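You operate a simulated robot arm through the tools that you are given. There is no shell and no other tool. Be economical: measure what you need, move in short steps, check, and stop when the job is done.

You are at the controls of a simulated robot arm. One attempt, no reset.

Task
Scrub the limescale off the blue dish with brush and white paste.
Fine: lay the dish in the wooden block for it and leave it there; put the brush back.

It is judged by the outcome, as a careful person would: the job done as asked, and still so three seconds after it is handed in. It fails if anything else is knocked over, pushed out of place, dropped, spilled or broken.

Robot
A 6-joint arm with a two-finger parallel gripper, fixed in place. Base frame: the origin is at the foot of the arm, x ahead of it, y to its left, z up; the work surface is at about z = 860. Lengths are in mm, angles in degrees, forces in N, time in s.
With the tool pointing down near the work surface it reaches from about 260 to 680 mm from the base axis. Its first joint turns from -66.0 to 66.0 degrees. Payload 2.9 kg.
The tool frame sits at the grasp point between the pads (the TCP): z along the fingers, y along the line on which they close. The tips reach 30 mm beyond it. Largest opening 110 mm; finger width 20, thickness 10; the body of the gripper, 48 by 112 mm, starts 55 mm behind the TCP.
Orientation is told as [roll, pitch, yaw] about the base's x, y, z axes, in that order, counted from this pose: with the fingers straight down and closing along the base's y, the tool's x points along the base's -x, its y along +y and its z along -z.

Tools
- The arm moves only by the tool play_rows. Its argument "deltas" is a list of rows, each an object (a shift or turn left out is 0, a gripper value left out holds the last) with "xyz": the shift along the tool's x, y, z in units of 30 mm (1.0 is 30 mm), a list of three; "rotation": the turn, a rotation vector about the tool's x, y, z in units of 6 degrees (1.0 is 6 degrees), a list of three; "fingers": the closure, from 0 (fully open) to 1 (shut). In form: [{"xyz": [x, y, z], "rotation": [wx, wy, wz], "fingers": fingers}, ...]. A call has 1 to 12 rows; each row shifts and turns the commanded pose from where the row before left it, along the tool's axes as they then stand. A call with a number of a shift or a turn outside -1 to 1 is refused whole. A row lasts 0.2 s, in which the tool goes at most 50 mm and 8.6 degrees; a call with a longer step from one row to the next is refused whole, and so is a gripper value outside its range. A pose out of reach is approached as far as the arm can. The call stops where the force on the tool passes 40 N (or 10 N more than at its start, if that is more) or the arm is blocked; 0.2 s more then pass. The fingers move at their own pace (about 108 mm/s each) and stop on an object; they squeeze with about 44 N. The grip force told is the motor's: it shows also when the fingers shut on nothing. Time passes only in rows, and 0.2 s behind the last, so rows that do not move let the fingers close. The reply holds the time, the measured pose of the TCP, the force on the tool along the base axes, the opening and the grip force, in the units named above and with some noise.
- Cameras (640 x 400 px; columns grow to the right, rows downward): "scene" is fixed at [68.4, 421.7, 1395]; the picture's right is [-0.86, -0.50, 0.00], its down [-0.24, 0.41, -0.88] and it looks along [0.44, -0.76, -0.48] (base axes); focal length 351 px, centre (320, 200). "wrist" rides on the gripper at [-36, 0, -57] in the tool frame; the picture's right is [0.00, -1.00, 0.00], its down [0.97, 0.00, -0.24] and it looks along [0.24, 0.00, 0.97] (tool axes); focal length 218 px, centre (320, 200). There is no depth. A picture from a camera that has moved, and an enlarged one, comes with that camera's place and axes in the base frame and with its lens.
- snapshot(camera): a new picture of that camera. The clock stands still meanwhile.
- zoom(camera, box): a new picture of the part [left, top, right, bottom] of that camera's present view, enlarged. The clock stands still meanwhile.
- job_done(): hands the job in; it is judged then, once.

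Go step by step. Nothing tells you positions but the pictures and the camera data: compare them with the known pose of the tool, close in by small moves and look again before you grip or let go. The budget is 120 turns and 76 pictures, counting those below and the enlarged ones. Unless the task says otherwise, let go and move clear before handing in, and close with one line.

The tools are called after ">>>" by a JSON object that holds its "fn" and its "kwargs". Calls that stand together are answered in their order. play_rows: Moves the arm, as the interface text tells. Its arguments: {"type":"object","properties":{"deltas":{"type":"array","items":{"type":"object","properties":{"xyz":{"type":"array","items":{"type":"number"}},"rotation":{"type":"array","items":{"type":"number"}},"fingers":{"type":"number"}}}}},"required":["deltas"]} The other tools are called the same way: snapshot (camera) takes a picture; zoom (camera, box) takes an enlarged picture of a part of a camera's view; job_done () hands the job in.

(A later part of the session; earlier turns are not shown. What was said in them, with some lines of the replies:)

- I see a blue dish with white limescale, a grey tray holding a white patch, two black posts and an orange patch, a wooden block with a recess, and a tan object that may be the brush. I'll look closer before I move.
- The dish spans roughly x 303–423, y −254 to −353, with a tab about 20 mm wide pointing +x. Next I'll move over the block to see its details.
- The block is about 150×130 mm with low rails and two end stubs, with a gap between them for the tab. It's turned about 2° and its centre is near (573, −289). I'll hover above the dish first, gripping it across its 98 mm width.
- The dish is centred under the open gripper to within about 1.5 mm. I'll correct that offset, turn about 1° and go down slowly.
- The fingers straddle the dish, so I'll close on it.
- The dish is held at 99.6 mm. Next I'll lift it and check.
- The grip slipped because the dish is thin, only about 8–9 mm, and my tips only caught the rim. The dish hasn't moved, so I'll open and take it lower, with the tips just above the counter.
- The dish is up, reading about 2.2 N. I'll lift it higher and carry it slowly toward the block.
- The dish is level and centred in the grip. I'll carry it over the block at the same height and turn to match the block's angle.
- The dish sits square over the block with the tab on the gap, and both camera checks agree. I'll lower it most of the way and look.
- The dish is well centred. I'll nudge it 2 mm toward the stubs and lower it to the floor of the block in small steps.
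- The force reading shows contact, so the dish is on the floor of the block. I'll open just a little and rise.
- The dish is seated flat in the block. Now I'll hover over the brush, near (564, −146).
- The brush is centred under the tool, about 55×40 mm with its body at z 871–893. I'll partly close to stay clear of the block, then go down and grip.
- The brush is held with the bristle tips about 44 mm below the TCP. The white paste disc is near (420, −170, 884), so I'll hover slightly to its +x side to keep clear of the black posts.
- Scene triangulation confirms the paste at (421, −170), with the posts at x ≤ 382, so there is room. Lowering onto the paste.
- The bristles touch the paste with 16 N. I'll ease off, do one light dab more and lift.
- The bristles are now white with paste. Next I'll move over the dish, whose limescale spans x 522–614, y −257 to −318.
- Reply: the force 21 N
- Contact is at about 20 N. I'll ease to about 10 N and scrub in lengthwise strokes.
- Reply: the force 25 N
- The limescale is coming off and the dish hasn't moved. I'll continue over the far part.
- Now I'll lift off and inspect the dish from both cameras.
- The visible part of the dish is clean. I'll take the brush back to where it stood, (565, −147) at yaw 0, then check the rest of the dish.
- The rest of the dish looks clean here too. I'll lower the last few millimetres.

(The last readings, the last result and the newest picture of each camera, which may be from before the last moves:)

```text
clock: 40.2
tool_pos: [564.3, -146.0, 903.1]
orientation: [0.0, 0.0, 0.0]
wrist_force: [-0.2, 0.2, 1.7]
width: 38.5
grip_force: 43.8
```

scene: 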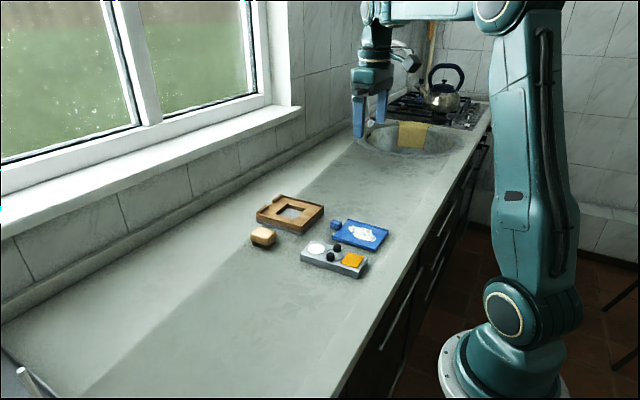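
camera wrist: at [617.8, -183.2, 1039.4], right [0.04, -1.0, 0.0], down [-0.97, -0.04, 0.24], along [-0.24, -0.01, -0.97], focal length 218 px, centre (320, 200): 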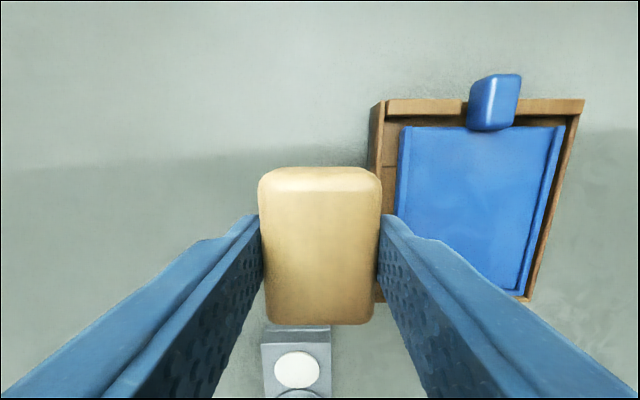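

The brush lightly touches the counter, so I'll release it and rise.

>>> {"fn": "play_rows", "kwargs": {"deltas": [{"fingers": 0.45}, {"fingers": 0.45}, {"xyz": [0, 0, -0.3]}, {"xyz": [0, 0, -0.8]}, {"xyz": [0, 0, -1]}, {"xyz": [0, 0, -1]}, {"xyz": [0, -0.5, -1]}, {"xyz": [0, -1, 0]}, {"xyz": [0, -1, 0]}, {"xyz": [0, 0, 0]}]}}

>>> {"fn": "snapshot", "kwargs": {"camera": "wrist"}}

>>> {"fn": "zoom", "kwargs": {"camera": "scene", "box": [225, 170, 385, 290]}}

```text
clock: 42.4
tool_pos: [566.3, -221.3, 1023.5]
orientation: [0.0, 0.1, 0.0]
wrist_force: [0.0, 0.3, -0.1]
width: 60.6
grip_force: 0.0
```

```text
32 pictures are left
camera wrist: at [602.2, -224.0, 1082.4], right [0.0, -1.0, 0.0], down [-0.97, 0.0, 0.24], along [-0.24, 0.0, -0.97], focal length 218 px, centre (320, 200)
```

wrist: 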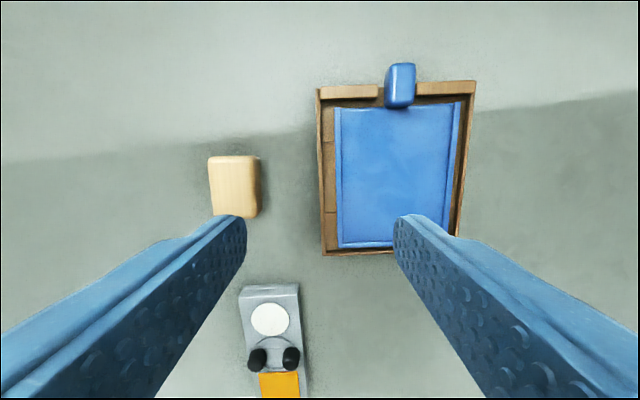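

```text
3.33 times, centred on (305, 230) of scene
camera zoom: at [68.4, 421.7, 1395.0], right [-0.86, -0.5, 0.0], down [-0.24, 0.41, -0.88], along [0.44, -0.76, -0.48], focal length 1171 px, centre (370, 100)
```

zoom: 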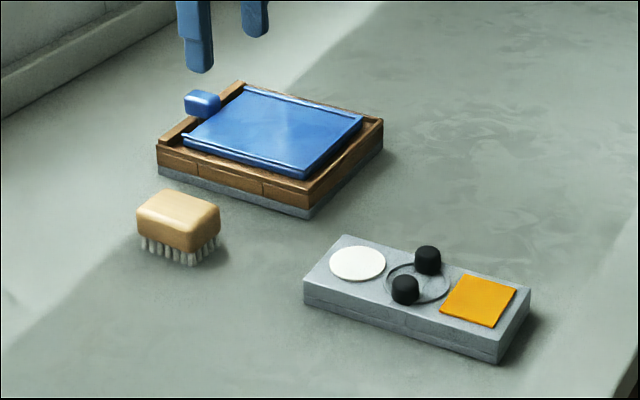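

Everything is in place. One last close look for leftover limescale.

>>> {"fn": "zoom", "kwargs": {"camera": "scene", "box": [265, 190, 335, 232]}}

>>> {"fn": "zoom", "kwargs": {"camera": "wrist", "box": [310, 60, 490, 270]}}

```text
9.14 times, centred on (300, 211) of scene
camera zoom: at [68.4, 421.7, 1395.0], right [-0.86, -0.5, 0.0], down [-0.24, 0.41, -0.88], along [0.44, -0.76, -0.48], focal length 3213 px, centre (503, 99)
```

zoom: 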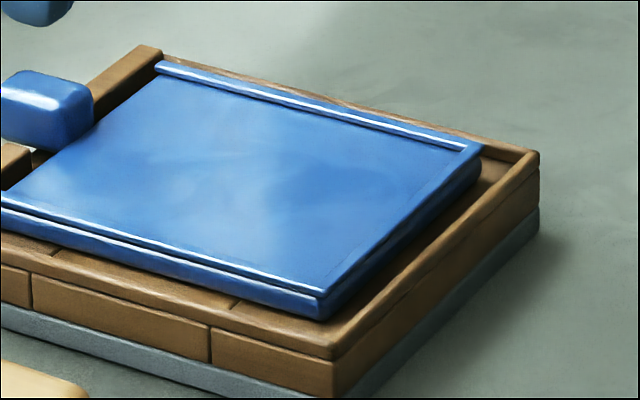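

```text
1.90 times, centred on (400, 165) of wrist
camera zoom: at [602.2, -224.0, 1082.4], right [0.0, -1.0, 0.0], down [-0.97, 0.0, 0.24], along [-0.24, 0.0, -0.97], focal length 416 px, centre (168, 267)
```

zoom: 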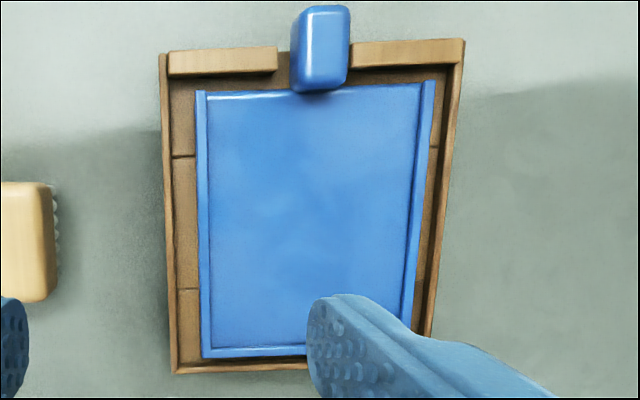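

The dish is clean and lies flat in the block. The brush is back where it stood, and the gripper is clear, so I'm handing it in.

>>> {"fn": "job_done", "kwargs": {}}

```text
The job is handed in.
```

The limescale is scrubbed off the blue dish with the brush and white paste, the dish is lying in its wooden block, and the brush is back where it stood, with paste still on its bristles.
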